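You operate a simulated robot arm through the tools that you are given. There is no shell and no other tool.

You are at the controls of a simulated two-armed robot. One attempt, no reset.

JOB
Pick up the grey clamp with one hand, pass it to the other hand and put it on the shelf under the green table.

The check looks at the end state, three seconds after you hand in, the way a careful person would. Anything else that was tipped, shoved, dropped, spilled or broken makes it a failure.

ROBOT AND FRAMES
Two 7-joint arms with two-finger parallel grippers on one trunk, on a base that moves. Base frame: it is fixed to the floor where the robot stands at the start and does not move with it; the origin is under the middle of the robot, x ahead of it, y to its left, z up. Lengths are in cm, angles in rad, forces in N, time in s.
The left shoulder is at the start at [8.4, 17.3, 115.1], the right one opposite. With the tool pointing down near the work surface each hand reaches from about 10 to 52 cm from the robot's upright axis, wherever it stands, measured 20 degrees to its own side. Places, roughly: grey clamp (8x4x12 cm) [50, -20, 50]; shelf under the green table [-380, 90, 20]. Payload 3.6 kg a hand.
Tool frame (each hand has its own): the origin (TCP) lies between the finger pads and is the grasp point; the fingertips stand 3 cm ahead of it; z points along the fingers, y is the line along which they close. The gripper opens to 11 cm. The fingers are 2 cm wide and 1 cm thick; the gripper's body (4.8 by 11.2 cm) begins 5.5 cm behind the TCP.
Orientation is that of the tool frame in the base frame, as a unit quaternion [w, x, y, z]. With the fingers straight down and closing along the base's y, the tool's x points along the base's -x, its y along +y and its z along -z.

CONTROLS
- The arms move only by the tool drive_tool. It takes "left_commands", "right_commands" or both (then of equal length, played together; a hand with none holds still); each is a list of rows, each a list of 7 numbers: the closure, from 0 (fully open) to 1 (shut), then the shift along the tool's x, y, z in units of 50 mm (1.0 is 50 mm), then the turn, a rotation vector about the tool's x, y, z in units of 4 degrees (1.0 is 4 degrees). In form: [[jaw, dx, dy, dz, ax, ay, az], ...]. A call has 1 to 20 rows; each row shifts and turns the commanded pose from where the row before left it, along the tool's axes as they then stand. A call with a number of a shift or a turn outside -1 to 1 is refused whole. Rows are played at 5 a second. More than 5 cm and 0.15 rad between two rows, or a gripper value outside its range, and nothing of the call is played. A pose out of reach is approached as far as the arm can. The call stops where the force on the tool passes 40 N (or 10 N more than at its start, if that is more) or the arm is blocked; 0.2 s more then pass. The fingers move at their own pace (about 15.3 cm/s each) and stop on an object; they squeeze with about 26 N. The grip force told is the motor's: it shows also when the fingers shut on nothing. Time passes only in rows, and 0.2 s behind the last, so rows that do not move let the fingers close. The reply holds the time, the measured pose of the TCP, the force on the tool along the base axes, the opening and the grip force, in the units named above and with some noise, with the torque about the TCP (base axes, N m) and any sound that the robot's microphone picked up.
- Cameras (640 x 400 px; columns grow to the right, rows downward): "scene" is now at [13.4, -3.73, 128.24]; the picture's right is [-0.66, -0.75, 0.00], its down [-0.70, 0.61, -0.36] and it looks along [0.27, -0.24, -0.93] (base axes); focal length 252 px, centre (320, 200). "left" rides on the left gripper at [7.2, -1.7, -10.3] in its tool frame; the picture's right is [0.23, 0.97, 0.00], its down [-0.76, 0.18, -0.62] and it looks along [-0.61, 0.14, 0.78] (tool axes); focal length 222 px, centre (320, 200). "right" rides on the right gripper at [7.2, 1.7, -10.3] in its tool frame; the picture's right is [-0.23, 0.97, 0.00], its down [-0.76, -0.18, -0.62] and it looks along [-0.61, -0.14, 0.78] (tool axes); focal length 222 px, centre (320, 200). There is no depth. A picture from a camera that has moved, and an enlarged one, comes with that camera's place and axes in the base frame and with its lens.
- get_image(camera): a new picture of that camera. No time passes.
- lift_body(by): moves the trunk up (or, below 0, down) by that many cm; the arms and the scene camera ride with it, the base frame stays. It gives what a move gives, with no picture.
- base_move(legs): drives the robot by 1 to 6 legs, each [ahead, left, turn to the left] in cm, cm and rad, along the robot's own axes; the way and the turn of a leg run together, so that a leg with both is an arc; at most 150 cm and 3.142 rad a leg. The arms and the cameras ride along, it lands a little off, and it stops where it bumps. It gives what a move gives.
- turn_head(pan, tilt): turns the head with the scene camera to pan (to the left, within 1.501 rad either way) and tilt (down, from -0.506 to 1.204), counted from straight ahead of the robot (the tilt from the chest, where the trunk bows). It gives what a move gives.
- enlarge(camera, box): a new picture of the part [left, top, right, bottom] of that camera's present view, enlarged. No time passes.
- sign_off(): hands the job in; it is judged then, once.

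Nothing tells you exact positions but the pictures and the camera data. Unless the task says otherwise, let go and move clear before handing in.

The tools are called after "Request:" by a JSON object that holds its "api" and its "payload". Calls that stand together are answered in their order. drive_tool: Moves the arms, as the interface text tells. Its arguments: {"type":"object","properties":{"left_commands":{"type":"array"},"right_commands":{"type":"array"}},"required":[]} The other tools are called the same way: lift_body (by) moves the trunk up or down; base_move (legs) drives the base; turn_head (pan, tilt) turns the head that bears the scene camera; get_image (camera) takes a picture; enlarge (camera, box) takes an enlarged picture of a part of a camera's view; sign_off () hands the job in.

At the start:

```text
t: 0.0
left_ee_pos: [26.76, 11.45, 72.79]
left_tcp_rot: [0.0, 0.045, 0.986, 0.163]
left_wrist_force: [0.4, 0.9, -0.4]
left_moment: [-0.01, 0.01, 0.0]
left_gripper_width: 10.98
left_grasp_force: 0.1
right_ee_pos: [26.47, -31.5, 78.9]
right_tcp_rot: [0.0, -0.001, 1.0, 0.0]
right_wrist_force: [0.9, 0.9, -0.5]
right_moment: [0.02, 0.0, 0.01]
right_gripper_width: 10.99
right_grasp_force: 0.1
trunk travel left (down, up): [-26.8, 49.5]
robot x, y, heading: [-0.34, 0.2, 0.004]
head pan, tilt (commanded): [-0.719, 1.201]
```

scene: 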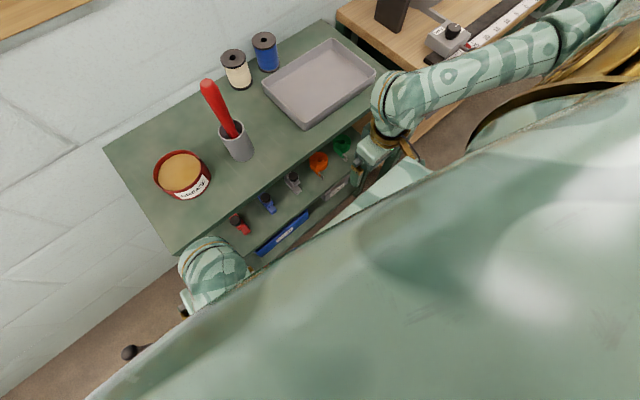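
right: 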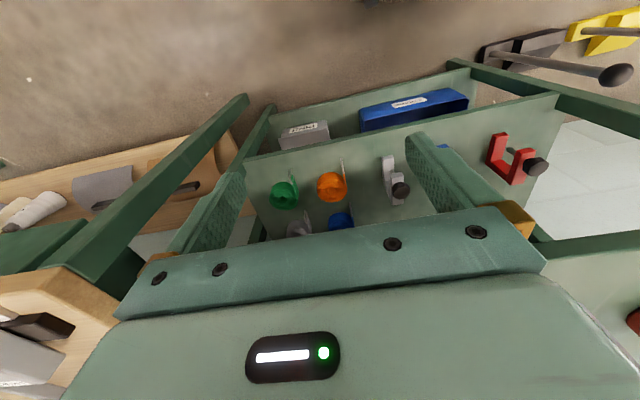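
left: 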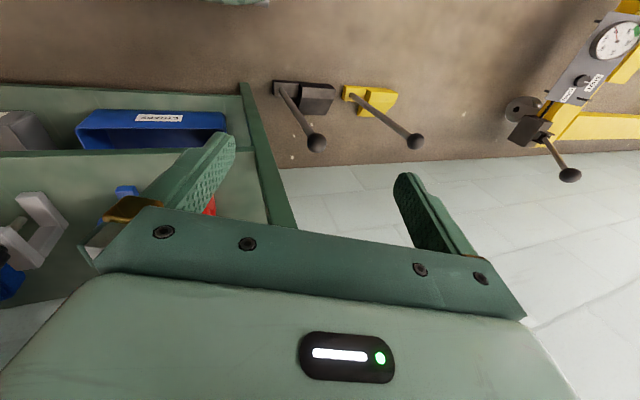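

I see a green workbench in front of me with items on top (glue can, cup with red-handled tool, spools, tray) and a lower shelf holding clamps; the grey clamp should be on that lower shelf near [50, -20, 50]. First I look closer with the cameras before moving anything.

Request:
{"api": "enlarge", "payload": {"camera": "scene", "box": [200, 120, 400, 260]}}

Request:
{"api": "enlarge", "payload": {"camera": "right", "box": [220, 70, 600, 280]}}

Request:
{"api": "enlarge", "payload": {"camera": "left", "box": [0, 80, 300, 300]}}

```text
2.86 times, centred on (300, 190) of scene
camera zoom: at [13.4, -3.73, 128.24], right [-0.66, -0.75, 0.0], down [-0.7, 0.61, -0.36], along [0.27, -0.24, -0.93], focal length 720 px, centre (377, 229)
```

zoom: 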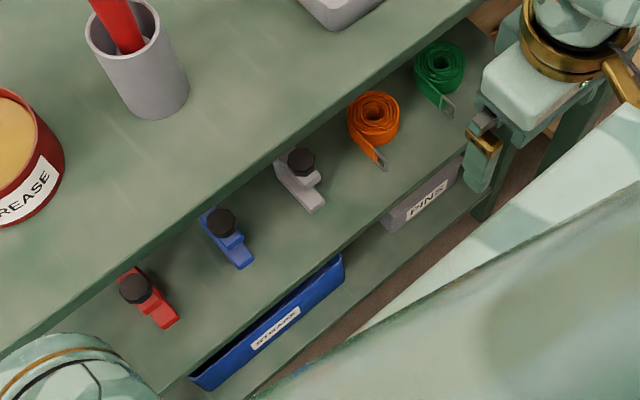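

```text
1.68 times, centred on (410, 175) of right
camera zoom: at [19.21, -29.88, 89.27], right [0.23, 0.97, 0.0], down [0.76, -0.18, 0.62], along [0.61, -0.14, -0.78], focal length 374 px, centre (168, 242)
```

zoom: 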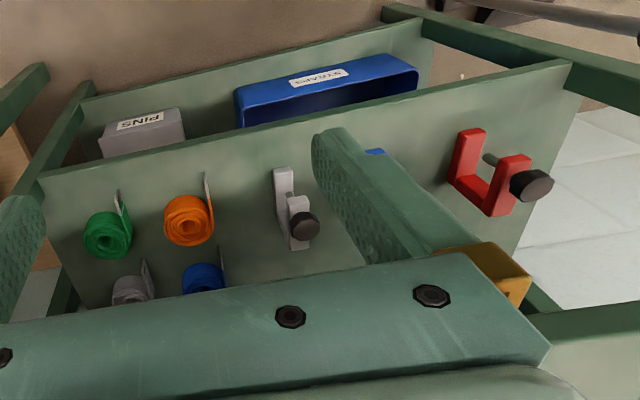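

```text
1.82 times, centred on (150, 190) of left
camera zoom: at [19.27, 7.15, 82.1], right [-0.14, 0.94, 0.32], down [0.77, -0.1, 0.64], along [0.63, 0.33, -0.7], focal length 404 px, centre (629, 218)
```

zoom: 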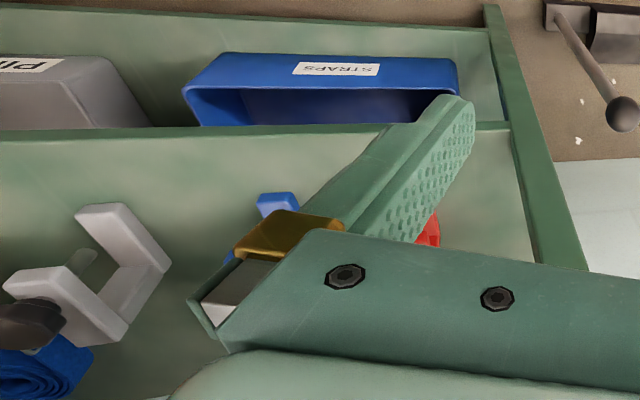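

The grey clamp sits on the middle shelf, under the table top's front edge: rays from two cameras cross near [48, -20.5, 50], while the top's front edge seems to be at x≈39. I'll look around with the head to understand the rack and the room.

Request:
{"api": "turn_head", "payload": {"pan": -0.4, "tilt": 0.9}}

Request:
{"api": "get_image", "payload": {"camera": "scene"}}

Request:
{"api": "turn_head", "payload": {"pan": 1.5, "tilt": 0.4}}

Request:
{"api": "get_image", "payload": {"camera": "scene"}}

Request:
{"api": "turn_head", "payload": {"pan": -1.5, "tilt": 0.4}}

Request:
{"api": "get_image", "payload": {"camera": "scene"}}

```text
t: 0.8
left_ee_pos: [26.89, 11.54, 72.73]
left_tcp_rot: [-0.001, 0.044, 0.985, 0.164]
left_wrist_force: [0.3, -0.6, 0.6]
left_moment: [0.01, 0.01, 0.0]
left_gripper_width: 10.98
left_grasp_force: 0.1
right_ee_pos: [26.52, -31.5, 78.86]
right_tcp_rot: [0.0, -0.001, 1.0, 0.0]
right_wrist_force: [-0.1, -0.7, 1.0]
right_moment: [-0.02, 0.03, -0.02]
right_gripper_width: 11.01
right_grasp_force: 0.1
trunk travel left (down, up): [-26.8, 49.5]
robot x, y, heading: [-0.08, -0.11, -0.0]
head pan, tilt (commanded): [-0.4, 0.901]
```

```text
taken
camera scene: at [16.15, -2.99, 130.22], right [-0.39, -0.92, 0.0], down [-0.72, 0.31, -0.62], along [0.57, -0.24, -0.78], focal length 252 px, centre (320, 200)
```

scene: 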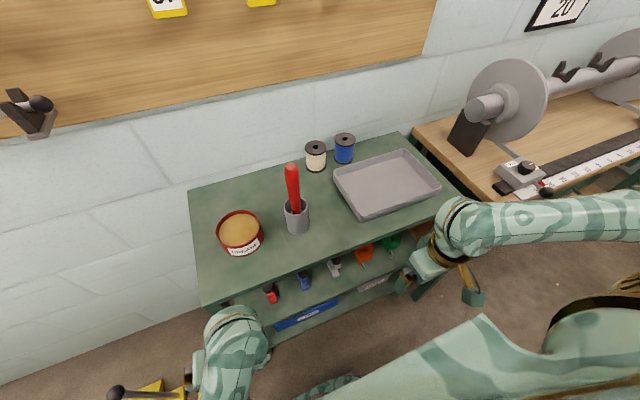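

```text
t: 2.7
left_ee_pos: [26.78, 11.54, 72.65]
left_tcp_rot: [0.0, 0.045, 0.985, 0.164]
left_wrist_force: [0.1, -1.0, -0.3]
left_moment: [-0.02, 0.0, 0.0]
left_gripper_width: 10.98
left_grasp_force: 0.1
right_ee_pos: [26.5, -31.45, 78.94]
right_tcp_rot: [0.0, -0.001, 1.0, 0.0]
right_wrist_force: [0.0, -0.5, -0.1]
right_moment: [-0.05, 0.04, -0.01]
right_gripper_width: 10.99
right_grasp_force: 0.2
trunk travel left (down, up): [-26.8, 49.5]
robot x, y, heading: [-0.1, -0.47, -0.001]
head pan, tilt (commanded): [1.499, 0.4]
```

```text
taken
camera scene: at [9.87, 9.2, 134.53], right [1.0, -0.07, 0.0], down [-0.03, -0.39, -0.92], along [0.07, 0.92, -0.39], focal length 252 px, centre (320, 200)
```

scene: 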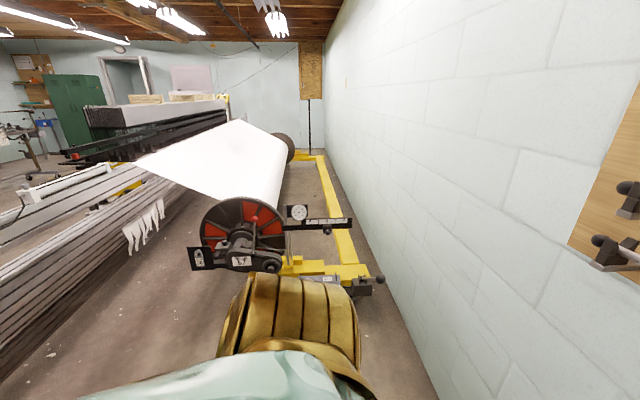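

```text
t: 5.3
left_ee_pos: [26.86, 11.38, 72.86]
left_tcp_rot: [0.0, 0.044, 0.986, 0.163]
left_wrist_force: [-0.1, 0.3, -0.3]
left_moment: [-0.03, -0.03, 0.03]
left_gripper_width: 11.0
left_grasp_force: 0.0
right_ee_pos: [26.48, -31.47, 78.93]
right_tcp_rot: [0.0, -0.001, 1.0, 0.0]
right_wrist_force: [0.5, 0.4, -0.2]
right_moment: [-0.01, -0.02, -0.03]
right_gripper_width: 10.95
right_grasp_force: 0.0
trunk travel left (down, up): [-26.8, 49.5]
robot x, y, heading: [-0.16, -0.13, 0.002]
head pan, tilt (commanded): [-1.499, 0.4]
```

```text
taken
camera scene: at [9.86, -9.28, 134.53], right [-1.0, -0.07, 0.0], down [-0.03, 0.39, -0.92], along [0.07, -0.92, -0.39], focal length 252 px, centre (320, 200)
```

scene: 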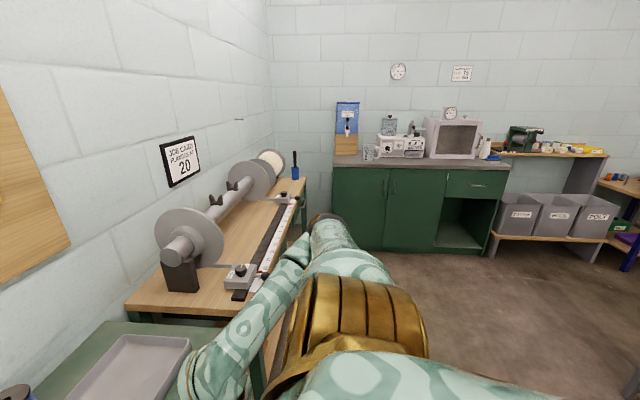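

The clamp is a C-clamp standing upright on the middle shelf: the spine is at the far side, the opening faces me and the screw knob is on top. The slot is about 30 cm high, so I'll reach in at a slant with the right hand. I lower the trunk and look again.

Request:
{"api": "lift_body", "payload": {"by": -18}}

Request:
{"api": "turn_head", "payload": {"pan": -0.4, "tilt": 0.9}}

Request:
{"api": "get_image", "payload": {"camera": "scene"}}

Request:
{"api": "get_image", "payload": {"camera": "right"}}

Request:
{"api": "get_image", "payload": {"camera": "left"}}

```text
t: 6.2
left_ee_pos: [26.78, 16.59, 64.3]
left_tcp_rot: [0.004, 0.074, 0.969, 0.234]
left_wrist_force: [-0.1, 0.6, 0.6]
left_moment: [-0.04, 0.02, -0.01]
left_gripper_width: 11.0
left_grasp_force: 0.1
right_ee_pos: [26.43, -31.43, 71.62]
right_tcp_rot: [-0.006, -0.001, 1.0, 0.002]
right_wrist_force: [0.7, 0.9, 0.9]
right_moment: [0.01, 0.0, 0.02]
right_gripper_width: 10.96
right_grasp_force: 0.0
trunk travel left (down, up): [-19.8, 56.5]
robot x, y, heading: [-0.15, 0.19, -0.002]
head pan, tilt (commanded): [-1.499, 0.4]
stopped: the arm was blocked; the commanded pose is now the measured one
```

```text
t: 7.6
left_ee_pos: [26.73, 16.54, 64.51]
left_tcp_rot: [0.005, 0.075, 0.97, 0.232]
left_wrist_force: [0.5, -0.1, 0.5]
left_moment: [0.04, 0.0, -0.02]
left_gripper_width: 11.03
left_grasp_force: 0.0
right_ee_pos: [26.44, -31.34, 71.73]
right_tcp_rot: [-0.006, 0.0, 1.0, 0.0]
right_wrist_force: [-0.5, -0.1, -0.6]
right_moment: [0.0, -0.03, 0.01]
right_gripper_width: 10.97
right_grasp_force: 0.0
trunk travel left (down, up): [-19.8, 56.5]
robot x, y, heading: [0.19, -0.01, -0.0]
head pan, tilt (commanded): [-0.4, 0.901]
```

```text
taken
camera scene: at [19.65, -2.98, 123.03], right [-0.39, -0.92, 0.0], down [-0.72, 0.31, -0.62], along [0.57, -0.24, -0.78], focal length 252 px, centre (320, 200)
```

scene: 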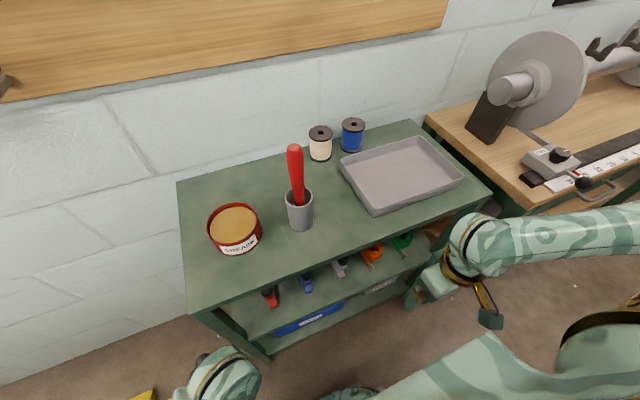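

```text
taken
camera right: at [19.3, -29.86, 82.21], right [0.23, 0.97, 0.0], down [0.77, -0.18, 0.61], along [0.6, -0.14, -0.79], focal length 222 px, centre (320, 200)
```

right: 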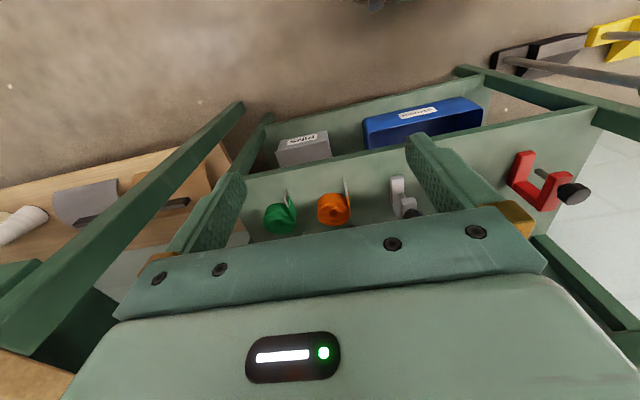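

```text
taken
camera left: at [18.9, 11.52, 73.03], right [-0.09, 0.89, 0.45], down [0.75, -0.24, 0.62], along [0.65, 0.39, -0.65], focal length 222 px, centre (320, 200)
```

left: 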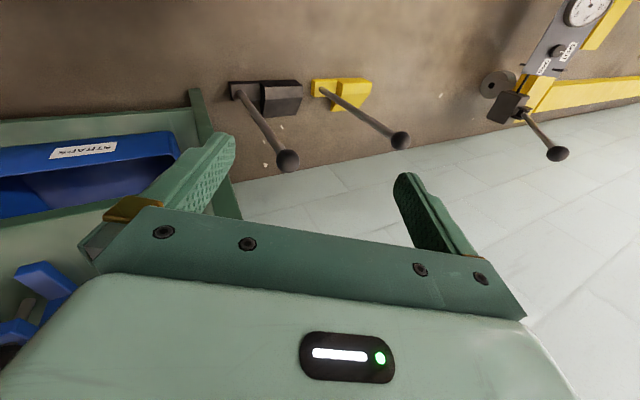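

Lowering stopped after 7 cm because an arm was blocked, and the left hand was shifted, so the left arm probably touched my own body. I'll look straight down to see what is near the left arm.

Request:
{"api": "turn_head", "payload": {"pan": 0.3, "tilt": 1.2}}

Request:
{"api": "get_image", "payload": {"camera": "scene"}}

Request:
{"api": "turn_head", "payload": {"pan": -0.3, "tilt": 1.2}}

Request:
{"api": "get_image", "payload": {"camera": "scene"}}

```text
t: 8.6
left_ee_pos: [26.82, 16.58, 64.42]
left_tcp_rot: [0.005, 0.074, 0.97, 0.232]
left_wrist_force: [0.9, 0.4, 0.5]
left_moment: [0.02, 0.03, 0.03]
left_gripper_width: 11.0
left_grasp_force: 0.1
right_ee_pos: [26.46, -31.48, 71.85]
right_tcp_rot: [-0.006, 0.0, 1.0, 0.0]
right_wrist_force: [0.0, 0.4, -0.1]
right_moment: [0.01, 0.01, 0.03]
right_gripper_width: 11.02
right_grasp_force: 0.1
trunk travel left (down, up): [-19.8, 56.5]
robot x, y, heading: [-0.38, -0.24, -0.003]
head pan, tilt (commanded): [0.3, 1.201]
```

```text
taken
camera scene: at [18.03, 1.61, 121.05], right [0.29, -0.96, 0.0], down [-0.89, -0.27, -0.36], along [0.35, 0.11, -0.93], focal length 252 px, centre (320, 200)
```

scene: 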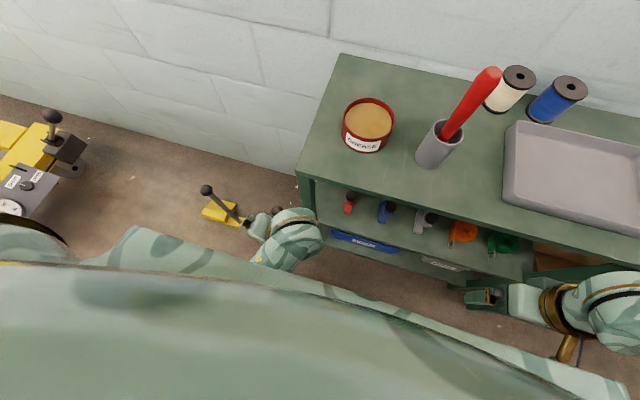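

```text
t: 9.6
left_ee_pos: [26.83, 16.5, 64.44]
left_tcp_rot: [0.004, 0.074, 0.97, 0.233]
left_wrist_force: [-0.3, -0.2, 0.2]
left_moment: [0.0, 0.01, -0.01]
left_gripper_width: 10.98
left_grasp_force: 0.1
right_ee_pos: [26.45, -31.55, 71.77]
right_tcp_rot: [-0.006, -0.001, 1.0, 0.0]
right_wrist_force: [0.3, 1.2, 0.9]
right_moment: [0.0, 0.03, 0.03]
right_gripper_width: 10.98
right_grasp_force: 0.0
trunk travel left (down, up): [-19.8, 56.5]
robot x, y, heading: [-0.3, -0.13, -0.002]
head pan, tilt (commanded): [-0.3, 1.201]
```

```text
taken
camera scene: at [18.03, -1.69, 121.04], right [-0.29, -0.96, 0.0], down [-0.89, 0.27, -0.36], along [0.35, -0.11, -0.93], focal length 252 px, centre (320, 200)
```

scene: 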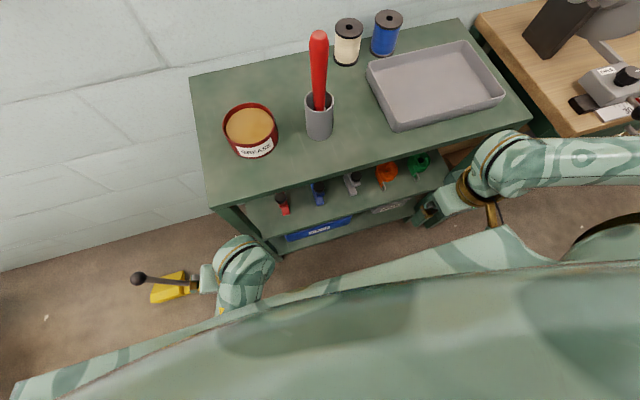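

The table is clear of the left hand, so the left arm must have been pressed by my leaning chest. I'll move the left hand up and outward, upright like the right one, before lowering further.

Request:
{"api": "drive_tool", "payload": {"left_commands": [[0, 0.105, 0.75, -0.065, 0, 0, 0], [0, 0.105, 0.75, -0.065, 0, 0, 0], [0, 0.105, 0.75, -0.065, 0, 0, 0], [0, 0.105, 0.75, -0.065, 0, 0, 0], [0, 0, 0, 0, 0.95, 0, 0], [0, 0, 0, 0, 0.95, 0, 0], [0, 0, 0, 0, 0.95, 0, 0], [0, 0, 0, 0, 0.95, 0, 0], [0, 0, 0, 0, 0.95, 0, 0], [0, 0, 0, 0, 0.95, 0, 0], [0, 0, 0, 0, 0.95, 0, 0]]}}

Request:
{"api": "get_image", "payload": {"camera": "scene"}}

```text
t: 10.4
left_ee_pos: [26.7, 29.01, 70.17]
left_tcp_rot: [0.008, 0.124, 0.944, 0.305]
left_wrist_force: [0.2, -0.5, 0.1]
left_moment: [0.02, -0.02, -0.01]
left_gripper_width: 11.0
left_grasp_force: 0.1
right_ee_pos: [26.42, -31.45, 71.74]
right_tcp_rot: [-0.006, 0.0, 1.0, 0.001]
right_wrist_force: [0.1, -0.2, 0.1]
right_moment: [-0.04, 0.01, -0.04]
right_gripper_width: 11.01
right_grasp_force: 0.0
trunk travel left (down, up): [-19.8, 56.5]
robot x, y, heading: [0.27, -0.22, -0.001]
head pan, tilt (commanded): [-0.3, 1.201]
stopped in row 3 (left hand): the arm was blocked; the commanded pose is now the measured one
```

```text
taken
camera scene: at [18.03, -1.68, 121.04], right [-0.3, -0.96, 0.0], down [-0.89, 0.28, -0.36], along [0.35, -0.11, -0.93], focal length 252 px, centre (320, 200)
```

scene: 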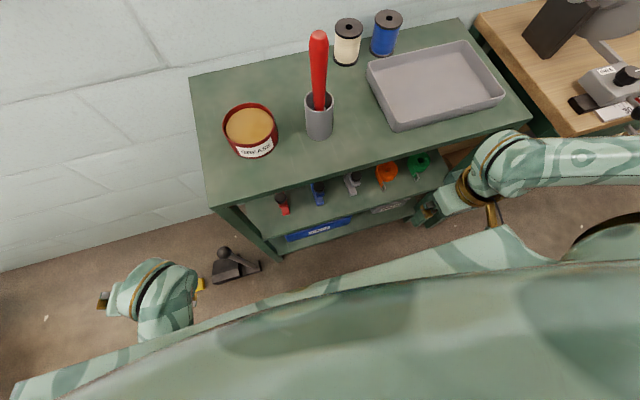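

The left hand went outward to y≈29 but tilted more and was blocked again, so a wrist or elbow limit is likely. I'll try turning it upright in place in small steps.

Request:
{"api": "drive_tool", "payload": {"left_commands": [[0, 0, 0, 0, 0.9, 0, 0], [0, 0, 0, 0, 0.9, 0, 0], [0, 0, 0, 0, 0.9, 0, 0], [0, 0, 0, 0, 0.9, 0, 0], [0, 0, 0, 0, 0.9, 0, 0]]}}

```text
t: 11.3
left_ee_pos: [26.71, 32.89, 70.9]
left_tcp_rot: [-0.01, 0.167, 0.945, 0.282]
left_wrist_force: [-0.6, -0.3, -0.2]
left_moment: [0.0, -0.02, -0.01]
left_gripper_width: 10.99
left_grasp_force: 0.0
right_ee_pos: [26.58, -31.47, 71.72]
right_tcp_rot: [-0.005, 0.0, 1.0, 0.0]
right_wrist_force: [-0.9, -0.3, 0.8]
right_moment: [0.01, -0.01, -0.01]
right_gripper_width: 11.01
right_grasp_force: 0.1
trunk travel left (down, up): [-19.8, 56.5]
robot x, y, heading: [0.12, -0.11, -0.004]
head pan, tilt (commanded): [-0.3, 1.201]
stopped in row 4 (left hand): the arm was blocked; the commanded pose is now the measured one
```

Still blocked. I'll raise the left hand straight up and slightly forward, away from my body, to free the arm.

Request:
{"api": "drive_tool", "payload": {"left_commands": [[0, 0.075, 0.353, -0.56, 0, 0, 0], [0, 0.075, 0.353, -0.56, 0, 0, 0], [0, 0.075, 0.353, -0.56, 0, 0, 0], [0, 0, 0, 0, 0, 0, 0]]}}

```text
t: 12.1
left_ee_pos: [31.17, 36.07, 77.6]
left_tcp_rot: [-0.022, 0.188, 0.919, 0.346]
left_wrist_force: [0.2, -0.4, -0.9]
left_moment: [0.02, 0.0, -0.01]
left_gripper_width: 11.0
left_grasp_force: 0.0
left hand out of reach, approached as far as the arm can: row 1, 2, 3
right_ee_pos: [26.53, -31.41, 71.79]
right_tcp_rot: [-0.006, -0.001, 1.0, 0.0]
right_wrist_force: [-0.4, 0.6, 0.4]
right_moment: [-0.01, 0.01, -0.01]
right_gripper_width: 10.99
right_grasp_force: 0.0
trunk travel left (down, up): [-19.8, 56.5]
robot x, y, heading: [-0.05, 0.1, -0.001]
head pan, tilt (commanded): [-0.3, 1.201]
stopped in row 4 (left hand): the arm was blocked; the commanded pose is now the measured one
```

The left arm reports that pose as out of reach, so it is in an awkward configuration. Let me look at the arm's posture.

Request:
{"api": "turn_head", "payload": {"pan": 0.9, "tilt": 0.9}}

Request:
{"api": "get_image", "payload": {"camera": "scene"}}

Request:
{"api": "get_image", "payload": {"camera": "left"}}

```text
t: 13.5
left_ee_pos: [31.01, 35.96, 77.65]
left_tcp_rot: [-0.023, 0.189, 0.919, 0.345]
left_wrist_force: [-0.7, 0.2, 0.3]
left_moment: [0.0, 0.03, 0.04]
left_gripper_width: 11.01
left_grasp_force: 0.1
right_ee_pos: [26.48, -31.38, 71.76]
right_tcp_rot: [-0.005, -0.001, 1.0, -0.001]
right_wrist_force: [0.8, 0.4, -0.5]
right_moment: [0.0, 0.02, -0.01]
right_gripper_width: 10.99
right_grasp_force: 0.2
trunk travel left (down, up): [-19.8, 56.5]
robot x, y, heading: [0.12, -0.07, -0.005]
head pan, tilt (commanded): [0.901, 0.901]
```

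```text
taken
camera scene: at [17.39, 5.88, 123.02], right [0.78, -0.62, 0.0], down [-0.49, -0.61, -0.62], along [0.39, 0.49, -0.78], focal length 252 px, centre (320, 200)
```

scene: 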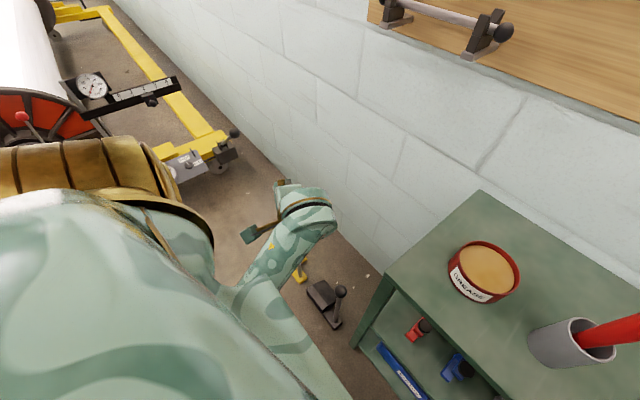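

```text
taken
camera left: at [22.74, 30.61, 85.6], right [0.14, 0.75, 0.65], down [0.72, -0.53, 0.45], along [0.68, 0.4, -0.61], focal length 222 px, centre (320, 200)
```

left: 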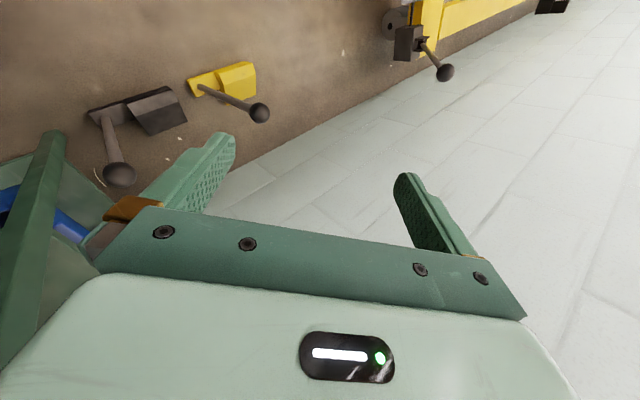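

The left arm hangs with its elbow low in front of my belly, so it dislikes pointing straight down but should handle pointing forward. I'll turn the left tool to point forward and slightly down.

Request:
{"api": "drive_tool", "payload": {"left_commands": [[0, 0, 0, 0, 0.433, -0.96, -0.685], [0, 0, 0, 0, 0.433, -0.96, -0.685], [0, 0, 0, 0, 0.433, -0.96, -0.685], [0, 0, 0, 0, 0.433, -0.96, -0.685], [0, 0, 0, 0, 0.433, -0.96, -0.685], [0, 0, 0, 0, 0.433, -0.96, -0.685], [0, 0, 0, 0, 0.433, -0.96, -0.685], [0, 0, 0, 0, 0.433, -0.96, -0.685], [0, 0, 0, 0, 0.433, -0.96, -0.685], [0, 0, 0, 0, 0.433, -0.96, -0.685], [0, 0, 0, 0, 0.433, -0.96, -0.685], [0, 0, 0, 0, 0.433, -0.96, -0.685], [0, 0, 0, 0, 0.433, -0.96, -0.685], [0, 0, 0, 0, 0.433, -0.96, -0.685], [0, 0, 0, 0, 0.433, -0.96, -0.685]]}}

Request:
{"api": "get_image", "payload": {"camera": "scene"}}

```text
t: 16.7
left_ee_pos: [34.76, 36.54, 73.75]
left_tcp_rot: [0.487, -0.002, 0.873, -0.001]
left_wrist_force: [-0.2, -0.7, -0.7]
left_moment: [0.01, -0.01, -0.06]
left_gripper_width: 11.01
left_grasp_force: 0.1
left hand out of reach, approached as far as the arm can: row 1, 2, 3, 4, 5, 6, 8
right_ee_pos: [26.37, -31.48, 71.82]
right_tcp_rot: [-0.005, -0.002, 1.0, 0.0]
right_wrist_force: [-0.1, -0.5, -0.4]
right_moment: [0.01, -0.05, 0.02]
right_gripper_width: 11.0
right_grasp_force: 0.0
trunk travel left (down, up): [-19.8, 56.5]
robot x, y, heading: [0.19, 0.08, -0.001]
head pan, tilt (commanded): [0.901, 0.901]
```

```text
taken
camera scene: at [17.37, 5.9, 123.03], right [0.78, -0.62, 0.0], down [-0.49, -0.61, -0.62], along [0.39, 0.49, -0.78], focal length 252 px, centre (320, 200)
```

scene: 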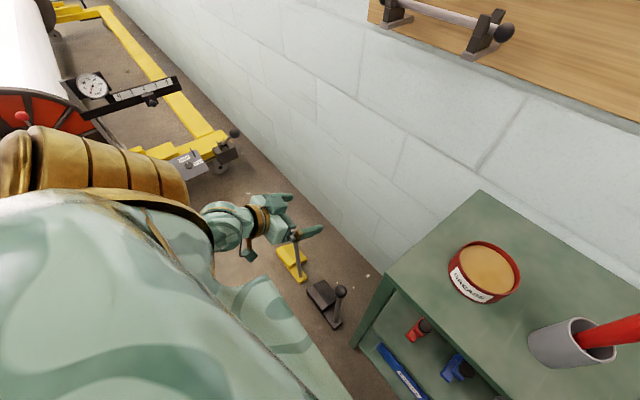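

The left hand now points forward cleanly at [35, 36.5, 74]. Now I tilt the right hand to a 45° forward-down pose and line it up with the clamp's y.

Request:
{"api": "drive_tool", "payload": {"right_commands": [[0, 0, 0.183, 0, 0, -0.9375, 0], [0, 0, 0.183, 0, 0, -0.9375, 0], [0, 0, 0.183, 0, 0, -0.9375, 0], [0, 0, 0.183, 0, 0, -0.9375, 0], [0, 0, 0.183, 0, 0, -0.9375, 0], [0, 0, 0.183, 0, 0, -0.9375, 0], [0, 0, 0.183, 0, 0, -0.9375, 0], [0, 0, 0.183, 0, 0, -0.9375, 0], [0, 0, 0.183, 0, 0, -0.9375, 0], [0, 0, 0.183, 0, 0, -0.9375, 0], [0, 0, 0.183, 0, 0, -0.9375, 0], [0, 0, 0.183, 0, 0, -0.9375, 0]]}}

Request:
{"api": "turn_head", "payload": {"pan": -0.4, "tilt": 0.9}}

Request:
{"api": "get_image", "payload": {"camera": "scene"}}

Request:
{"api": "get_image", "payload": {"camera": "right"}}

```text
t: 19.3
left_ee_pos: [34.78, 36.42, 73.8]
left_tcp_rot: [0.487, -0.001, 0.873, 0.0]
left_wrist_force: [-0.4, -0.1, 0.0]
left_moment: [0.01, 0.03, -0.01]
left_gripper_width: 10.98
left_grasp_force: 0.1
right_ee_pos: [28.64, -21.22, 68.57]
right_tcp_rot: [0.378, -0.001, 0.926, 0.001]
right_wrist_force: [0.6, 0.7, -0.7]
right_moment: [-0.03, 0.02, 0.01]
right_gripper_width: 11.0
right_grasp_force: 0.1
right hand out of reach, approached as far as the arm can: row 1, 2, 3, 4, 5, 7
trunk travel left (down, up): [-19.8, 56.5]
robot x, y, heading: [0.11, -0.05, -0.0]
head pan, tilt (commanded): [0.901, 0.901]
```

```text
t: 20.8
left_ee_pos: [34.77, 36.51, 73.97]
left_tcp_rot: [0.487, -0.001, 0.874, -0.001]
left_wrist_force: [-0.3, -0.2, -0.7]
left_moment: [-0.02, -0.01, 0.03]
left_gripper_width: 10.99
left_grasp_force: 0.1
right_ee_pos: [28.72, -21.15, 68.59]
right_tcp_rot: [0.377, -0.001, 0.926, 0.0]
right_wrist_force: [-0.7, -0.1, -0.5]
right_moment: [0.0, -0.02, 0.0]
right_gripper_width: 10.99
right_grasp_force: 0.0
trunk travel left (down, up): [-19.8, 56.5]
robot x, y, heading: [-0.05, 0.11, 0.001]
head pan, tilt (commanded): [-0.4, 0.901]
```

```text
taken
camera scene: at [19.64, -2.95, 123.03], right [-0.39, -0.92, 0.0], down [-0.72, 0.3, -0.62], along [0.57, -0.24, -0.78], focal length 252 px, centre (320, 200)
```

scene: 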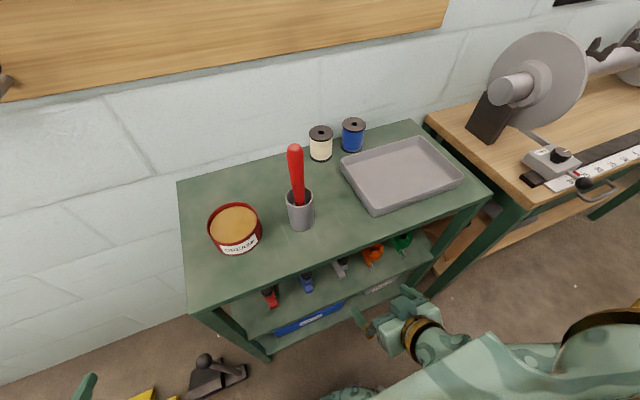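

```text
taken
camera right: at [16.24, -19.69, 70.94], right [0.16, 0.97, 0.16], down [0.11, -0.18, 0.98], along [0.98, -0.14, -0.14], focal length 222 px, centre (320, 200)
```

right: 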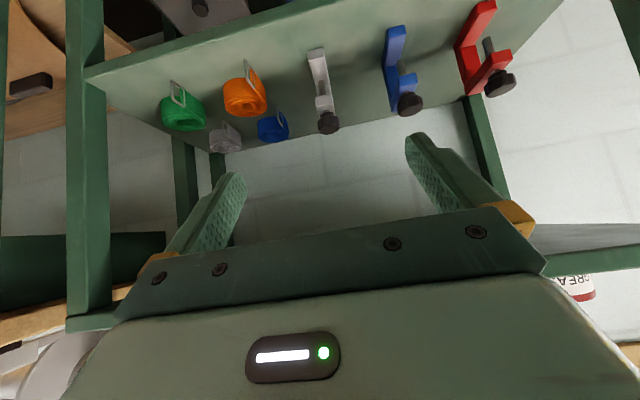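

Now the right wrist camera (upside down) sees the shelf well: straps, grey clamp, blue clamp, red clamp. I enlarge it to measure the clamp.

Request:
{"api": "enlarge", "payload": {"camera": "right", "box": [200, 0, 440, 150]}}

Request:
{"api": "enlarge", "payload": {"camera": "scene", "box": [250, 220, 410, 320]}}

```text
2.67 times, centred on (320, 75) of right
camera zoom: at [16.24, -19.69, 70.94], right [0.16, 0.97, 0.16], down [0.11, -0.18, 0.98], along [0.98, -0.14, -0.14], focal length 592 px, centre (320, 533)
```

zoom: 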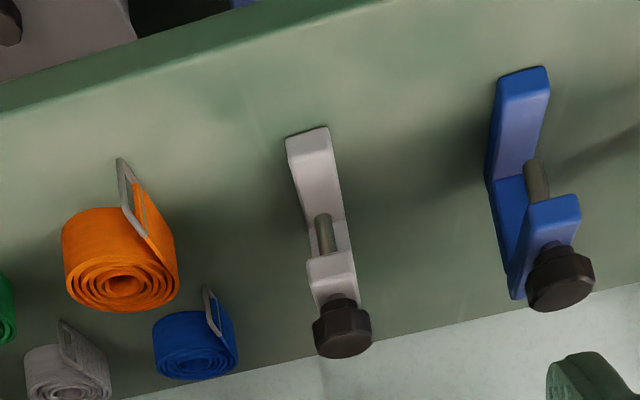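

```text
4.00 times, centred on (330, 270) of scene
camera zoom: at [19.64, -2.95, 123.03], right [-0.39, -0.92, 0.0], down [-0.72, 0.3, -0.62], along [0.57, -0.24, -0.78], focal length 1008 px, centre (280, -80)
```

zoom: 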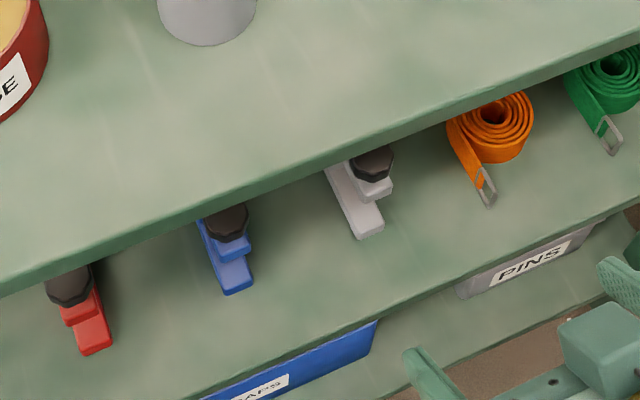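

The grey clamp stands nearly square to me: lower jaw front end at ≈[44.2, -20.9, 46], spine around x≈51, knob at ≈[45.8, -21, 56], body about 2.4 cm thick in y. The shelf is at z≈45.5 with its front edge at x≈39. Best is a nearly level reach with the fingers on both sides of the spine, between the jaws. I'll lower the trunk a bit more.

Request:
{"api": "lift_body", "payload": {"by": -10}}

Request:
{"api": "get_image", "payload": {"camera": "scene"}}

Request:
{"api": "get_image", "payload": {"camera": "right"}}

```text
t: 22.1
left_ee_pos: [34.74, 36.58, 63.93]
left_tcp_rot: [0.486, 0.0, 0.874, -0.001]
left_wrist_force: [-0.5, -0.7, -0.3]
left_moment: [-0.02, -0.02, -0.04]
left_gripper_width: 11.01
left_grasp_force: 0.1
right_ee_pos: [28.55, -21.4, 58.65]
right_tcp_rot: [0.378, -0.001, 0.926, 0.0]
right_wrist_force: [0.4, 0.3, 0.0]
right_moment: [0.01, -0.03, 0.01]
right_gripper_width: 10.99
right_grasp_force: 0.0
trunk travel left (down, up): [-9.8, 66.5]
robot x, y, heading: [0.24, -0.19, -0.002]
head pan, tilt (commanded): [-0.4, 0.901]
```

```text
taken
camera scene: at [25.47, -2.95, 112.44], right [-0.39, -0.92, 0.0], down [-0.72, 0.3, -0.62], along [0.57, -0.24, -0.78], focal length 252 px, centre (320, 200)
```

scene: 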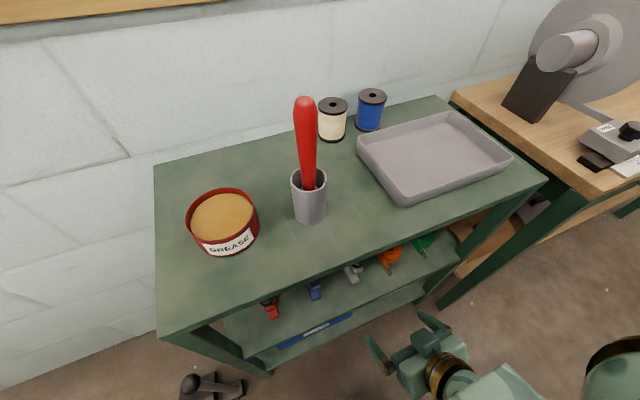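

```text
taken
camera right: at [16.16, -19.67, 60.95], right [0.16, 0.97, 0.16], down [0.11, -0.18, 0.98], along [0.98, -0.14, -0.13], focal length 222 px, centre (320, 200)
```

right: 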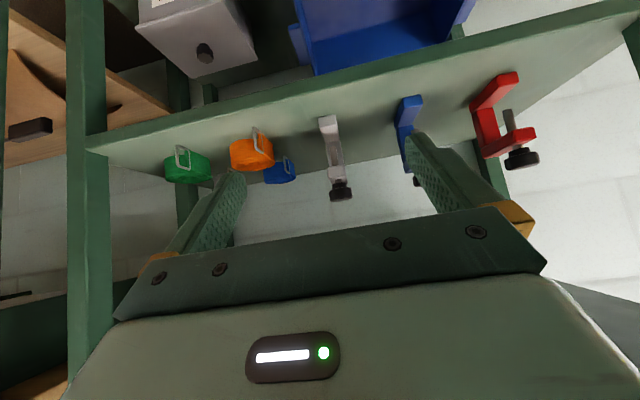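

The trunk lowered fine, and the right camera now sees the clamp from a lower angle. I enlarge to refine the measurements.

Request:
{"api": "enlarge", "payload": {"camera": "right", "box": [230, 90, 470, 240]}}

Request:
{"api": "enlarge", "payload": {"camera": "scene", "box": [350, 290, 510, 390]}}

```text
2.67 times, centred on (350, 165) of right
camera zoom: at [16.16, -19.67, 60.95], right [0.16, 0.97, 0.16], down [0.11, -0.18, 0.98], along [0.98, -0.14, -0.13], focal length 592 px, centre (240, 293)
```

zoom: 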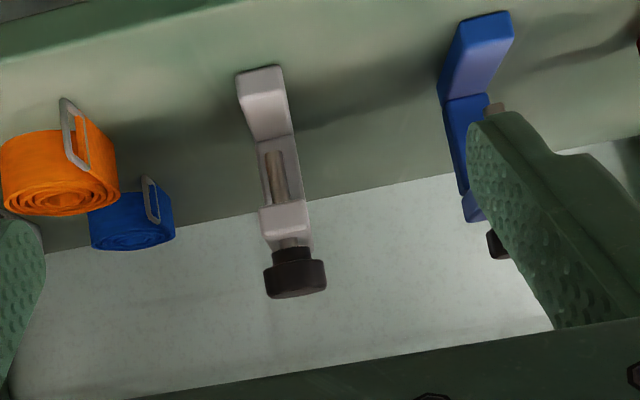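

```text
4.00 times, centred on (430, 340) of scene
camera zoom: at [25.47, -2.95, 112.44], right [-0.39, -0.92, 0.0], down [-0.72, 0.3, -0.62], along [0.57, -0.24, -0.78], focal length 1008 px, centre (-120, -360)
```

zoom: 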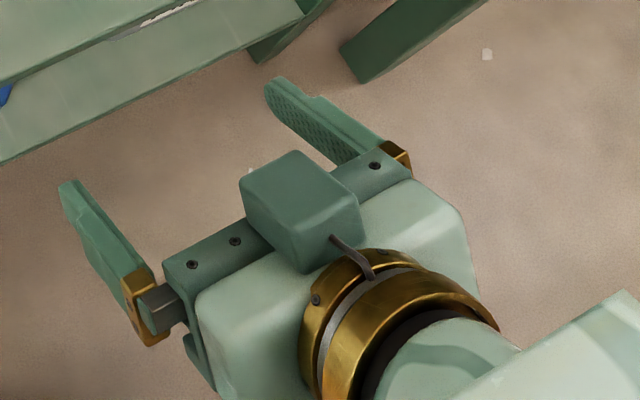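

The gripper carries a block on its upper side, so clearance under the knob matters. I'll look at the left hand to check whether the wrist camera has a physical housing on the underside.

Request:
{"api": "turn_head", "payload": {"pan": 0.9, "tilt": 0.9}}

Request:
{"api": "get_image", "payload": {"camera": "scene"}}

Request:
{"api": "enlarge", "payload": {"camera": "scene", "box": [200, 180, 360, 280]}}

```text
t: 23.6
left_ee_pos: [34.8, 36.6, 63.85]
left_tcp_rot: [0.486, 0.0, 0.874, -0.001]
left_wrist_force: [1.3, 0.1, 0.1]
left_moment: [0.0, 0.0, 0.0]
left_gripper_width: 11.01
left_grasp_force: 0.0
right_ee_pos: [28.66, -21.25, 58.51]
right_tcp_rot: [0.378, -0.001, 0.926, 0.0]
right_wrist_force: [-0.6, -0.4, -0.3]
right_moment: [0.01, 0.01, -0.01]
right_gripper_width: 10.99
right_grasp_force: 0.1
trunk travel left (down, up): [-9.8, 66.5]
robot x, y, heading: [0.11, 0.26, 0.002]
head pan, tilt (commanded): [0.901, 0.901]
```

```text
taken
camera scene: at [23.26, 5.9, 112.42], right [0.78, -0.62, 0.0], down [-0.49, -0.61, -0.62], along [0.39, 0.49, -0.78], focal length 252 px, centre (320, 200)
```

scene: 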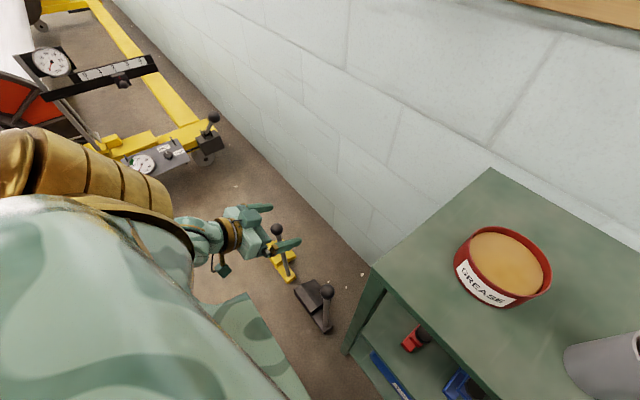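

```text
4.00 times, centred on (280, 230) of scene
camera zoom: at [23.26, 5.9, 112.42], right [0.78, -0.62, 0.0], down [-0.49, -0.61, -0.62], along [0.39, 0.49, -0.78], focal length 1008 px, centre (480, 80)
```

zoom: 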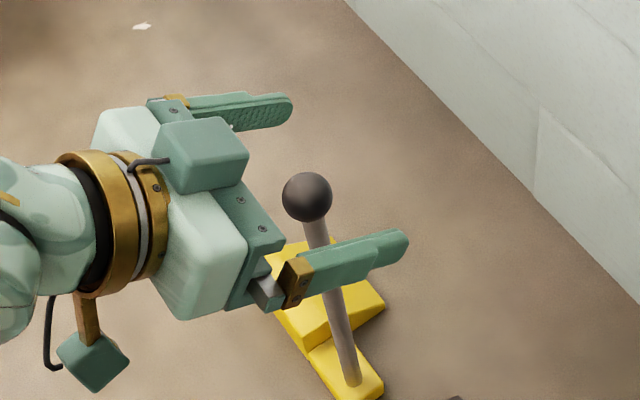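

The underside does carry a camera housing, so a level reach would hit the shelf edge. Instead I'll take the clamp by its knob (≈3 cm wide, at ≈[46.2, -21, 57]) with the right hand slanted 40° down; that clears everything and leaves the body free for the left hand. I move to a pre-grasp point on that line.

Request:
{"api": "drive_tool", "payload": {"right_commands": [[0.2, 0, 0, 0, 0, -0.7, 0], [0.3, 0, 0, 0, 0, -0.7, 0], [0.3, -0.5, 0.015, 0.12, 0, 0, 0], [0.3, -0.5, 0.015, 0.12, 0, 0, 0], [0.3, -0.5, 0.015, 0.12, 0, 0, 0], [0.3, -0.5, 0.015, 0.12, 0, 0, 0], [0.3, 0, 0, 0, 0, 0, 0]]}}

Request:
{"api": "turn_head", "payload": {"pan": -0.4, "tilt": 0.9}}

Request:
{"api": "get_image", "payload": {"camera": "right"}}

Request:
{"api": "get_image", "payload": {"camera": "scene"}}

```text
t: 25.2
left_ee_pos: [34.69, 36.5, 63.8]
left_tcp_rot: [0.486, -0.001, 0.874, 0.0]
left_wrist_force: [-0.4, -0.6, -0.6]
left_moment: [-0.02, -0.02, 0.03]
left_gripper_width: 10.99
left_grasp_force: 0.1
right_ee_pos: [37.44, -20.74, 62.53]
right_tcp_rot: [0.423, -0.001, 0.906, 0.001]
right_wrist_force: [-0.6, 1.0, -0.2]
right_moment: [-0.02, 0.01, 0.01]
right_gripper_width: 7.69
right_grasp_force: 0.1
right hand out of reach, approached as far as the arm can: row 5, 6
trunk travel left (down, up): [-9.8, 66.5]
robot x, y, heading: [-0.09, 0.01, 0.002]
head pan, tilt (commanded): [0.901, 0.901]
```

```text
t: 26.7
left_ee_pos: [34.81, 36.44, 63.92]
left_tcp_rot: [0.486, -0.001, 0.874, -0.001]
left_wrist_force: [0.2, -0.1, -0.1]
left_moment: [0.01, -0.01, 0.01]
left_gripper_width: 10.99
left_grasp_force: 0.1
right_ee_pos: [37.54, -20.68, 62.63]
right_tcp_rot: [0.422, -0.001, 0.907, 0.0]
right_wrist_force: [-0.3, 0.1, 0.2]
right_moment: [0.03, -0.06, 0.0]
right_gripper_width: 7.7
right_grasp_force: 0.1
trunk travel left (down, up): [-9.8, 66.5]
robot x, y, heading: [0.16, 0.09, 0.0]
head pan, tilt (commanded): [-0.4, 0.901]
```

```text
taken
camera right: at [24.89, -19.15, 63.76], right [0.14, 0.97, 0.17], down [0.01, -0.18, 0.98], along [0.99, -0.14, -0.04], focal length 222 px, centre (320, 200)
```

right: 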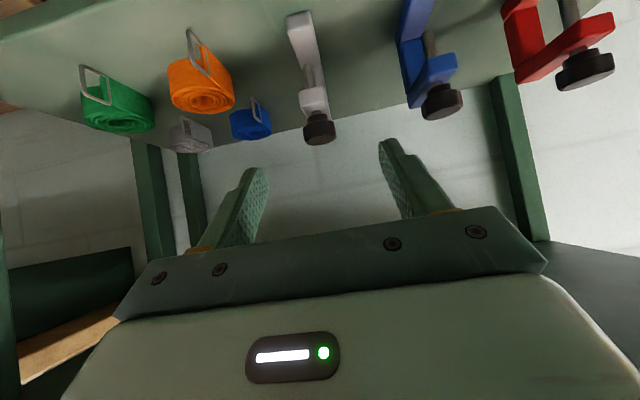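

```text
taken
camera scene: at [25.52, -2.95, 112.41], right [-0.39, -0.92, 0.0], down [-0.72, 0.3, -0.62], along [0.57, -0.24, -0.78], focal length 252 px, centre (320, 200)
```

scene: 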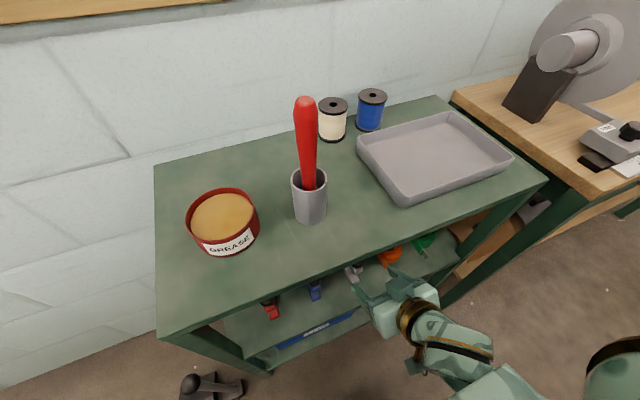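

The right hand is now poised at the front of the slot. I enlarge the wrist view to measure the knob precisely relative to the hand.

Request:
{"api": "enlarge", "payload": {"camera": "right", "box": [240, 0, 400, 160]}}

Request:
{"api": "enlarge", "payload": {"camera": "scene", "box": [310, 240, 470, 340]}}

```text
2.50 times, centred on (320, 80) of right
camera zoom: at [24.89, -19.15, 63.76], right [0.14, 0.97, 0.17], down [0.01, -0.18, 0.98], along [0.99, -0.14, -0.04], focal length 555 px, centre (320, 500)
```

zoom: 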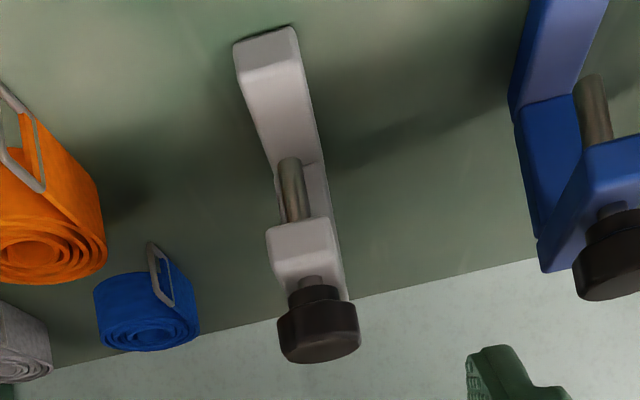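

```text
4.00 times, centred on (390, 290) of scene
camera zoom: at [25.52, -2.95, 112.41], right [-0.39, -0.92, 0.0], down [-0.72, 0.3, -0.62], along [0.57, -0.24, -0.78], focal length 1008 px, centre (40, -160)
```

zoom: 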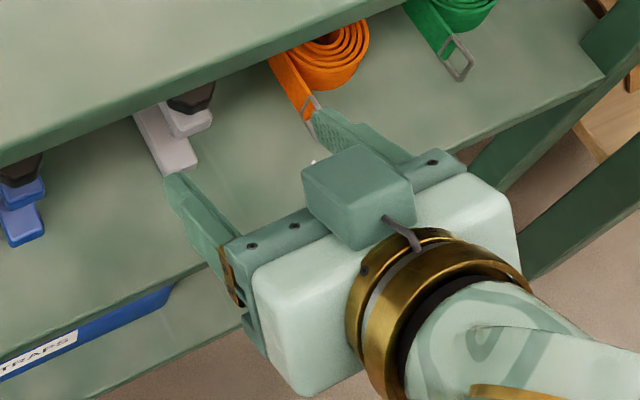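

The knob centre comes out at about [45.9, -21.0, 56.8], and the hand is nearly lined up. I advance half the way along the slant and check.

Request:
{"api": "drive_tool", "payload": {"right_commands": [[0.3, -0.05, -0.035, 0.4, 0, 0, 0], [0.3, -0.05, -0.035, 0.4, 0, 0, 0], [0.3, 0, 0, 0.2, 0, 0, 0], [0.3, 0, 0, 0, 0, 0, 0]]}}

Request:
{"api": "get_image", "payload": {"camera": "right"}}

```text
t: 27.7
left_ee_pos: [34.8, 36.53, 64.02]
left_tcp_rot: [0.486, -0.001, 0.874, 0.0]
left_wrist_force: [-0.5, -0.2, 0.1]
left_moment: [-0.02, 0.0, -0.02]
left_gripper_width: 11.0
left_grasp_force: 0.1
right_ee_pos: [41.63, -21.13, 59.66]
right_tcp_rot: [0.422, 0.0, 0.907, 0.001]
right_wrist_force: [-0.2, 0.3, -0.4]
right_moment: [0.0, 0.01, -0.01]
right_gripper_width: 7.72
right_grasp_force: 0.1
trunk travel left (down, up): [-9.8, 66.5]
robot x, y, heading: [0.26, 0.17, -0.002]
head pan, tilt (commanded): [-0.4, 0.901]
```

```text
taken
camera right: at [29.03, -19.49, 60.86], right [0.14, 0.97, 0.17], down [0.01, -0.18, 0.98], along [0.99, -0.14, -0.04], focal length 222 px, centre (320, 200)
```

right: 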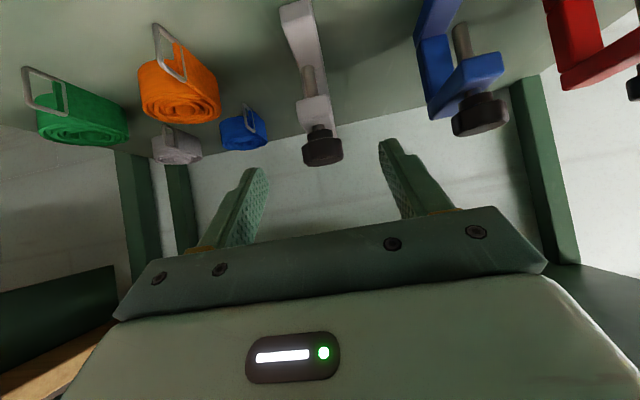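

Request:
{"api": "enlarge", "payload": {"camera": "right", "box": [240, 60, 400, 180]}}

```text
3.33 times, centred on (320, 120) of right
camera zoom: at [29.03, -19.49, 60.86], right [0.14, 0.97, 0.17], down [0.01, -0.18, 0.98], along [0.99, -0.14, -0.04], focal length 740 px, centre (320, 467)
```

zoom: 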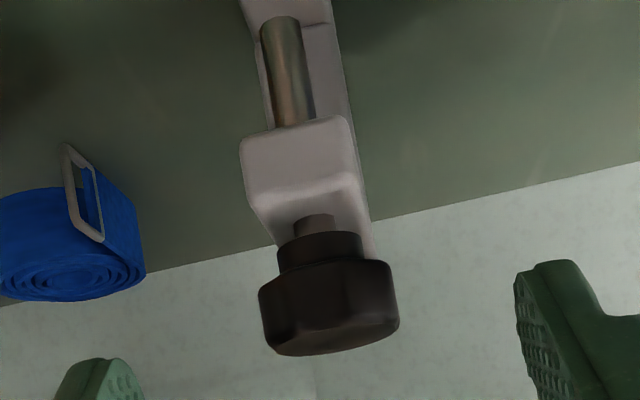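

The knob is at about [45.5, -21.0, 56.8]. I advance the remaining 5 cm so it lies between the pads, and check before closing.

Request:
{"api": "drive_tool", "payload": {"right_commands": [[0.3, -0.04, 0.01, 0.33, 0, 0, 0], [0.3, -0.04, 0.01, 0.33, 0, 0, 0], [0.3, 0, 0, 0.33, 0, 0, 0], [0.3, 0, 0, 0, 0, 0, 0]]}}

Request:
{"api": "get_image", "payload": {"camera": "right"}}

Request:
{"api": "enlarge", "payload": {"camera": "scene", "box": [310, 220, 470, 320]}}

```text
t: 28.7
left_ee_pos: [34.77, 36.47, 63.83]
left_tcp_rot: [0.486, -0.001, 0.874, -0.001]
left_wrist_force: [-0.2, 0.1, 0.5]
left_moment: [-0.01, -0.01, 0.01]
left_gripper_width: 11.02
left_grasp_force: 0.1
right_ee_pos: [45.66, -20.96, 56.85]
right_tcp_rot: [0.423, -0.001, 0.906, 0.0]
right_wrist_force: [-0.3, -0.2, 0.2]
right_moment: [-0.02, 0.01, -0.02]
right_gripper_width: 7.68
right_grasp_force: 0.0
trunk travel left (down, up): [-9.8, 66.5]
robot x, y, heading: [-0.06, 0.1, 0.001]
head pan, tilt (commanded): [-0.4, 0.901]
```

```text
taken
camera right: at [33.03, -19.39, 58.11], right [0.14, 0.97, 0.17], down [0.01, -0.18, 0.98], along [0.99, -0.14, -0.04], focal length 222 px, centre (320, 200)
```

right: 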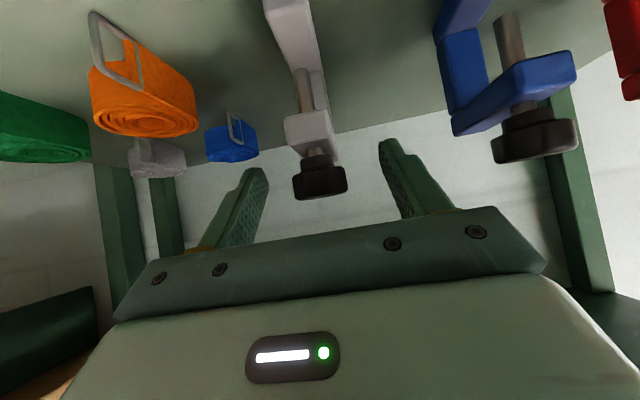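

```text
4.00 times, centred on (390, 270) of scene
camera zoom: at [25.53, -2.95, 112.41], right [-0.39, -0.92, 0.0], down [-0.72, 0.3, -0.62], along [0.57, -0.24, -0.78], focal length 1008 px, centre (40, -80)
```

zoom: 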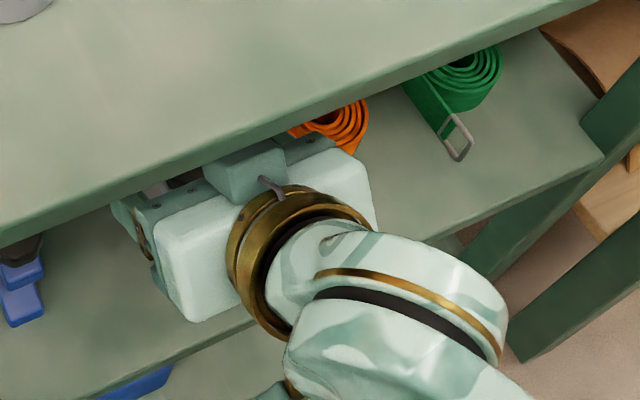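

In the wrist view the knob sits right at the grasp point, centred between the fingers, just a few mm low. I nudge down slightly and close on it in steps.

Request:
{"api": "drive_tool", "payload": {"right_commands": [[0.4, 0.06, 0, 0, 0, 0, 0], [0.55, 0, 0, 0, 0, 0, 0], [0.65, 0, 0, 0, 0, 0, 0], [0.7, 0, 0, 0, 0, 0, 0], [0.8, 0, 0, 0, 0, 0, 0], [1, 0, 0, 0, 0, 0, 0], [1, 0, 0, 0, 0, 0, 0], [1, 0, 0, 0, 0, 0, 0]]}}

Request:
{"api": "get_image", "payload": {"camera": "right"}}

```text
t: 30.5
left_ee_pos: [34.74, 36.59, 63.73]
left_tcp_rot: [0.486, -0.001, 0.874, -0.001]
left_wrist_force: [-0.4, -0.6, -0.2]
left_moment: [-0.01, 0.02, 0.02]
left_gripper_width: 11.01
left_grasp_force: 0.2
right_ee_pos: [45.46, -20.98, 56.79]
right_tcp_rot: [0.422, -0.002, 0.907, 0.002]
right_wrist_force: [-0.3, -0.7, -0.1]
right_moment: [0.0, -0.01, 0.04]
right_gripper_width: 3.08
right_grasp_force: 26.3
trunk travel left (down, up): [-9.8, 66.5]
robot x, y, heading: [0.37, -0.06, -0.005]
head pan, tilt (commanded): [-0.4, 0.901]
```

```text
taken
camera right: at [32.85, -19.33, 57.87], right [0.14, 0.97, 0.17], down [0.01, -0.18, 0.98], along [0.99, -0.14, -0.04], focal length 222 px, centre (320, 200)
```

right: 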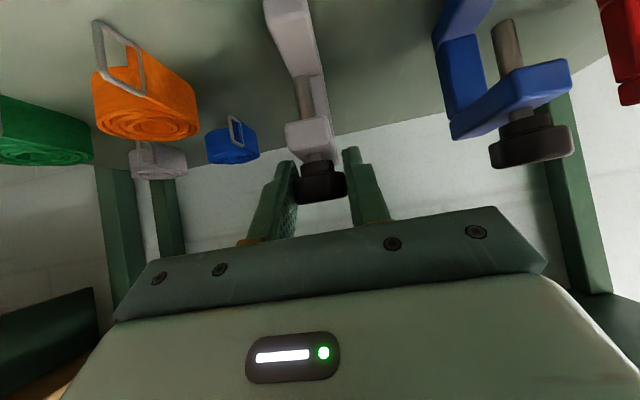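

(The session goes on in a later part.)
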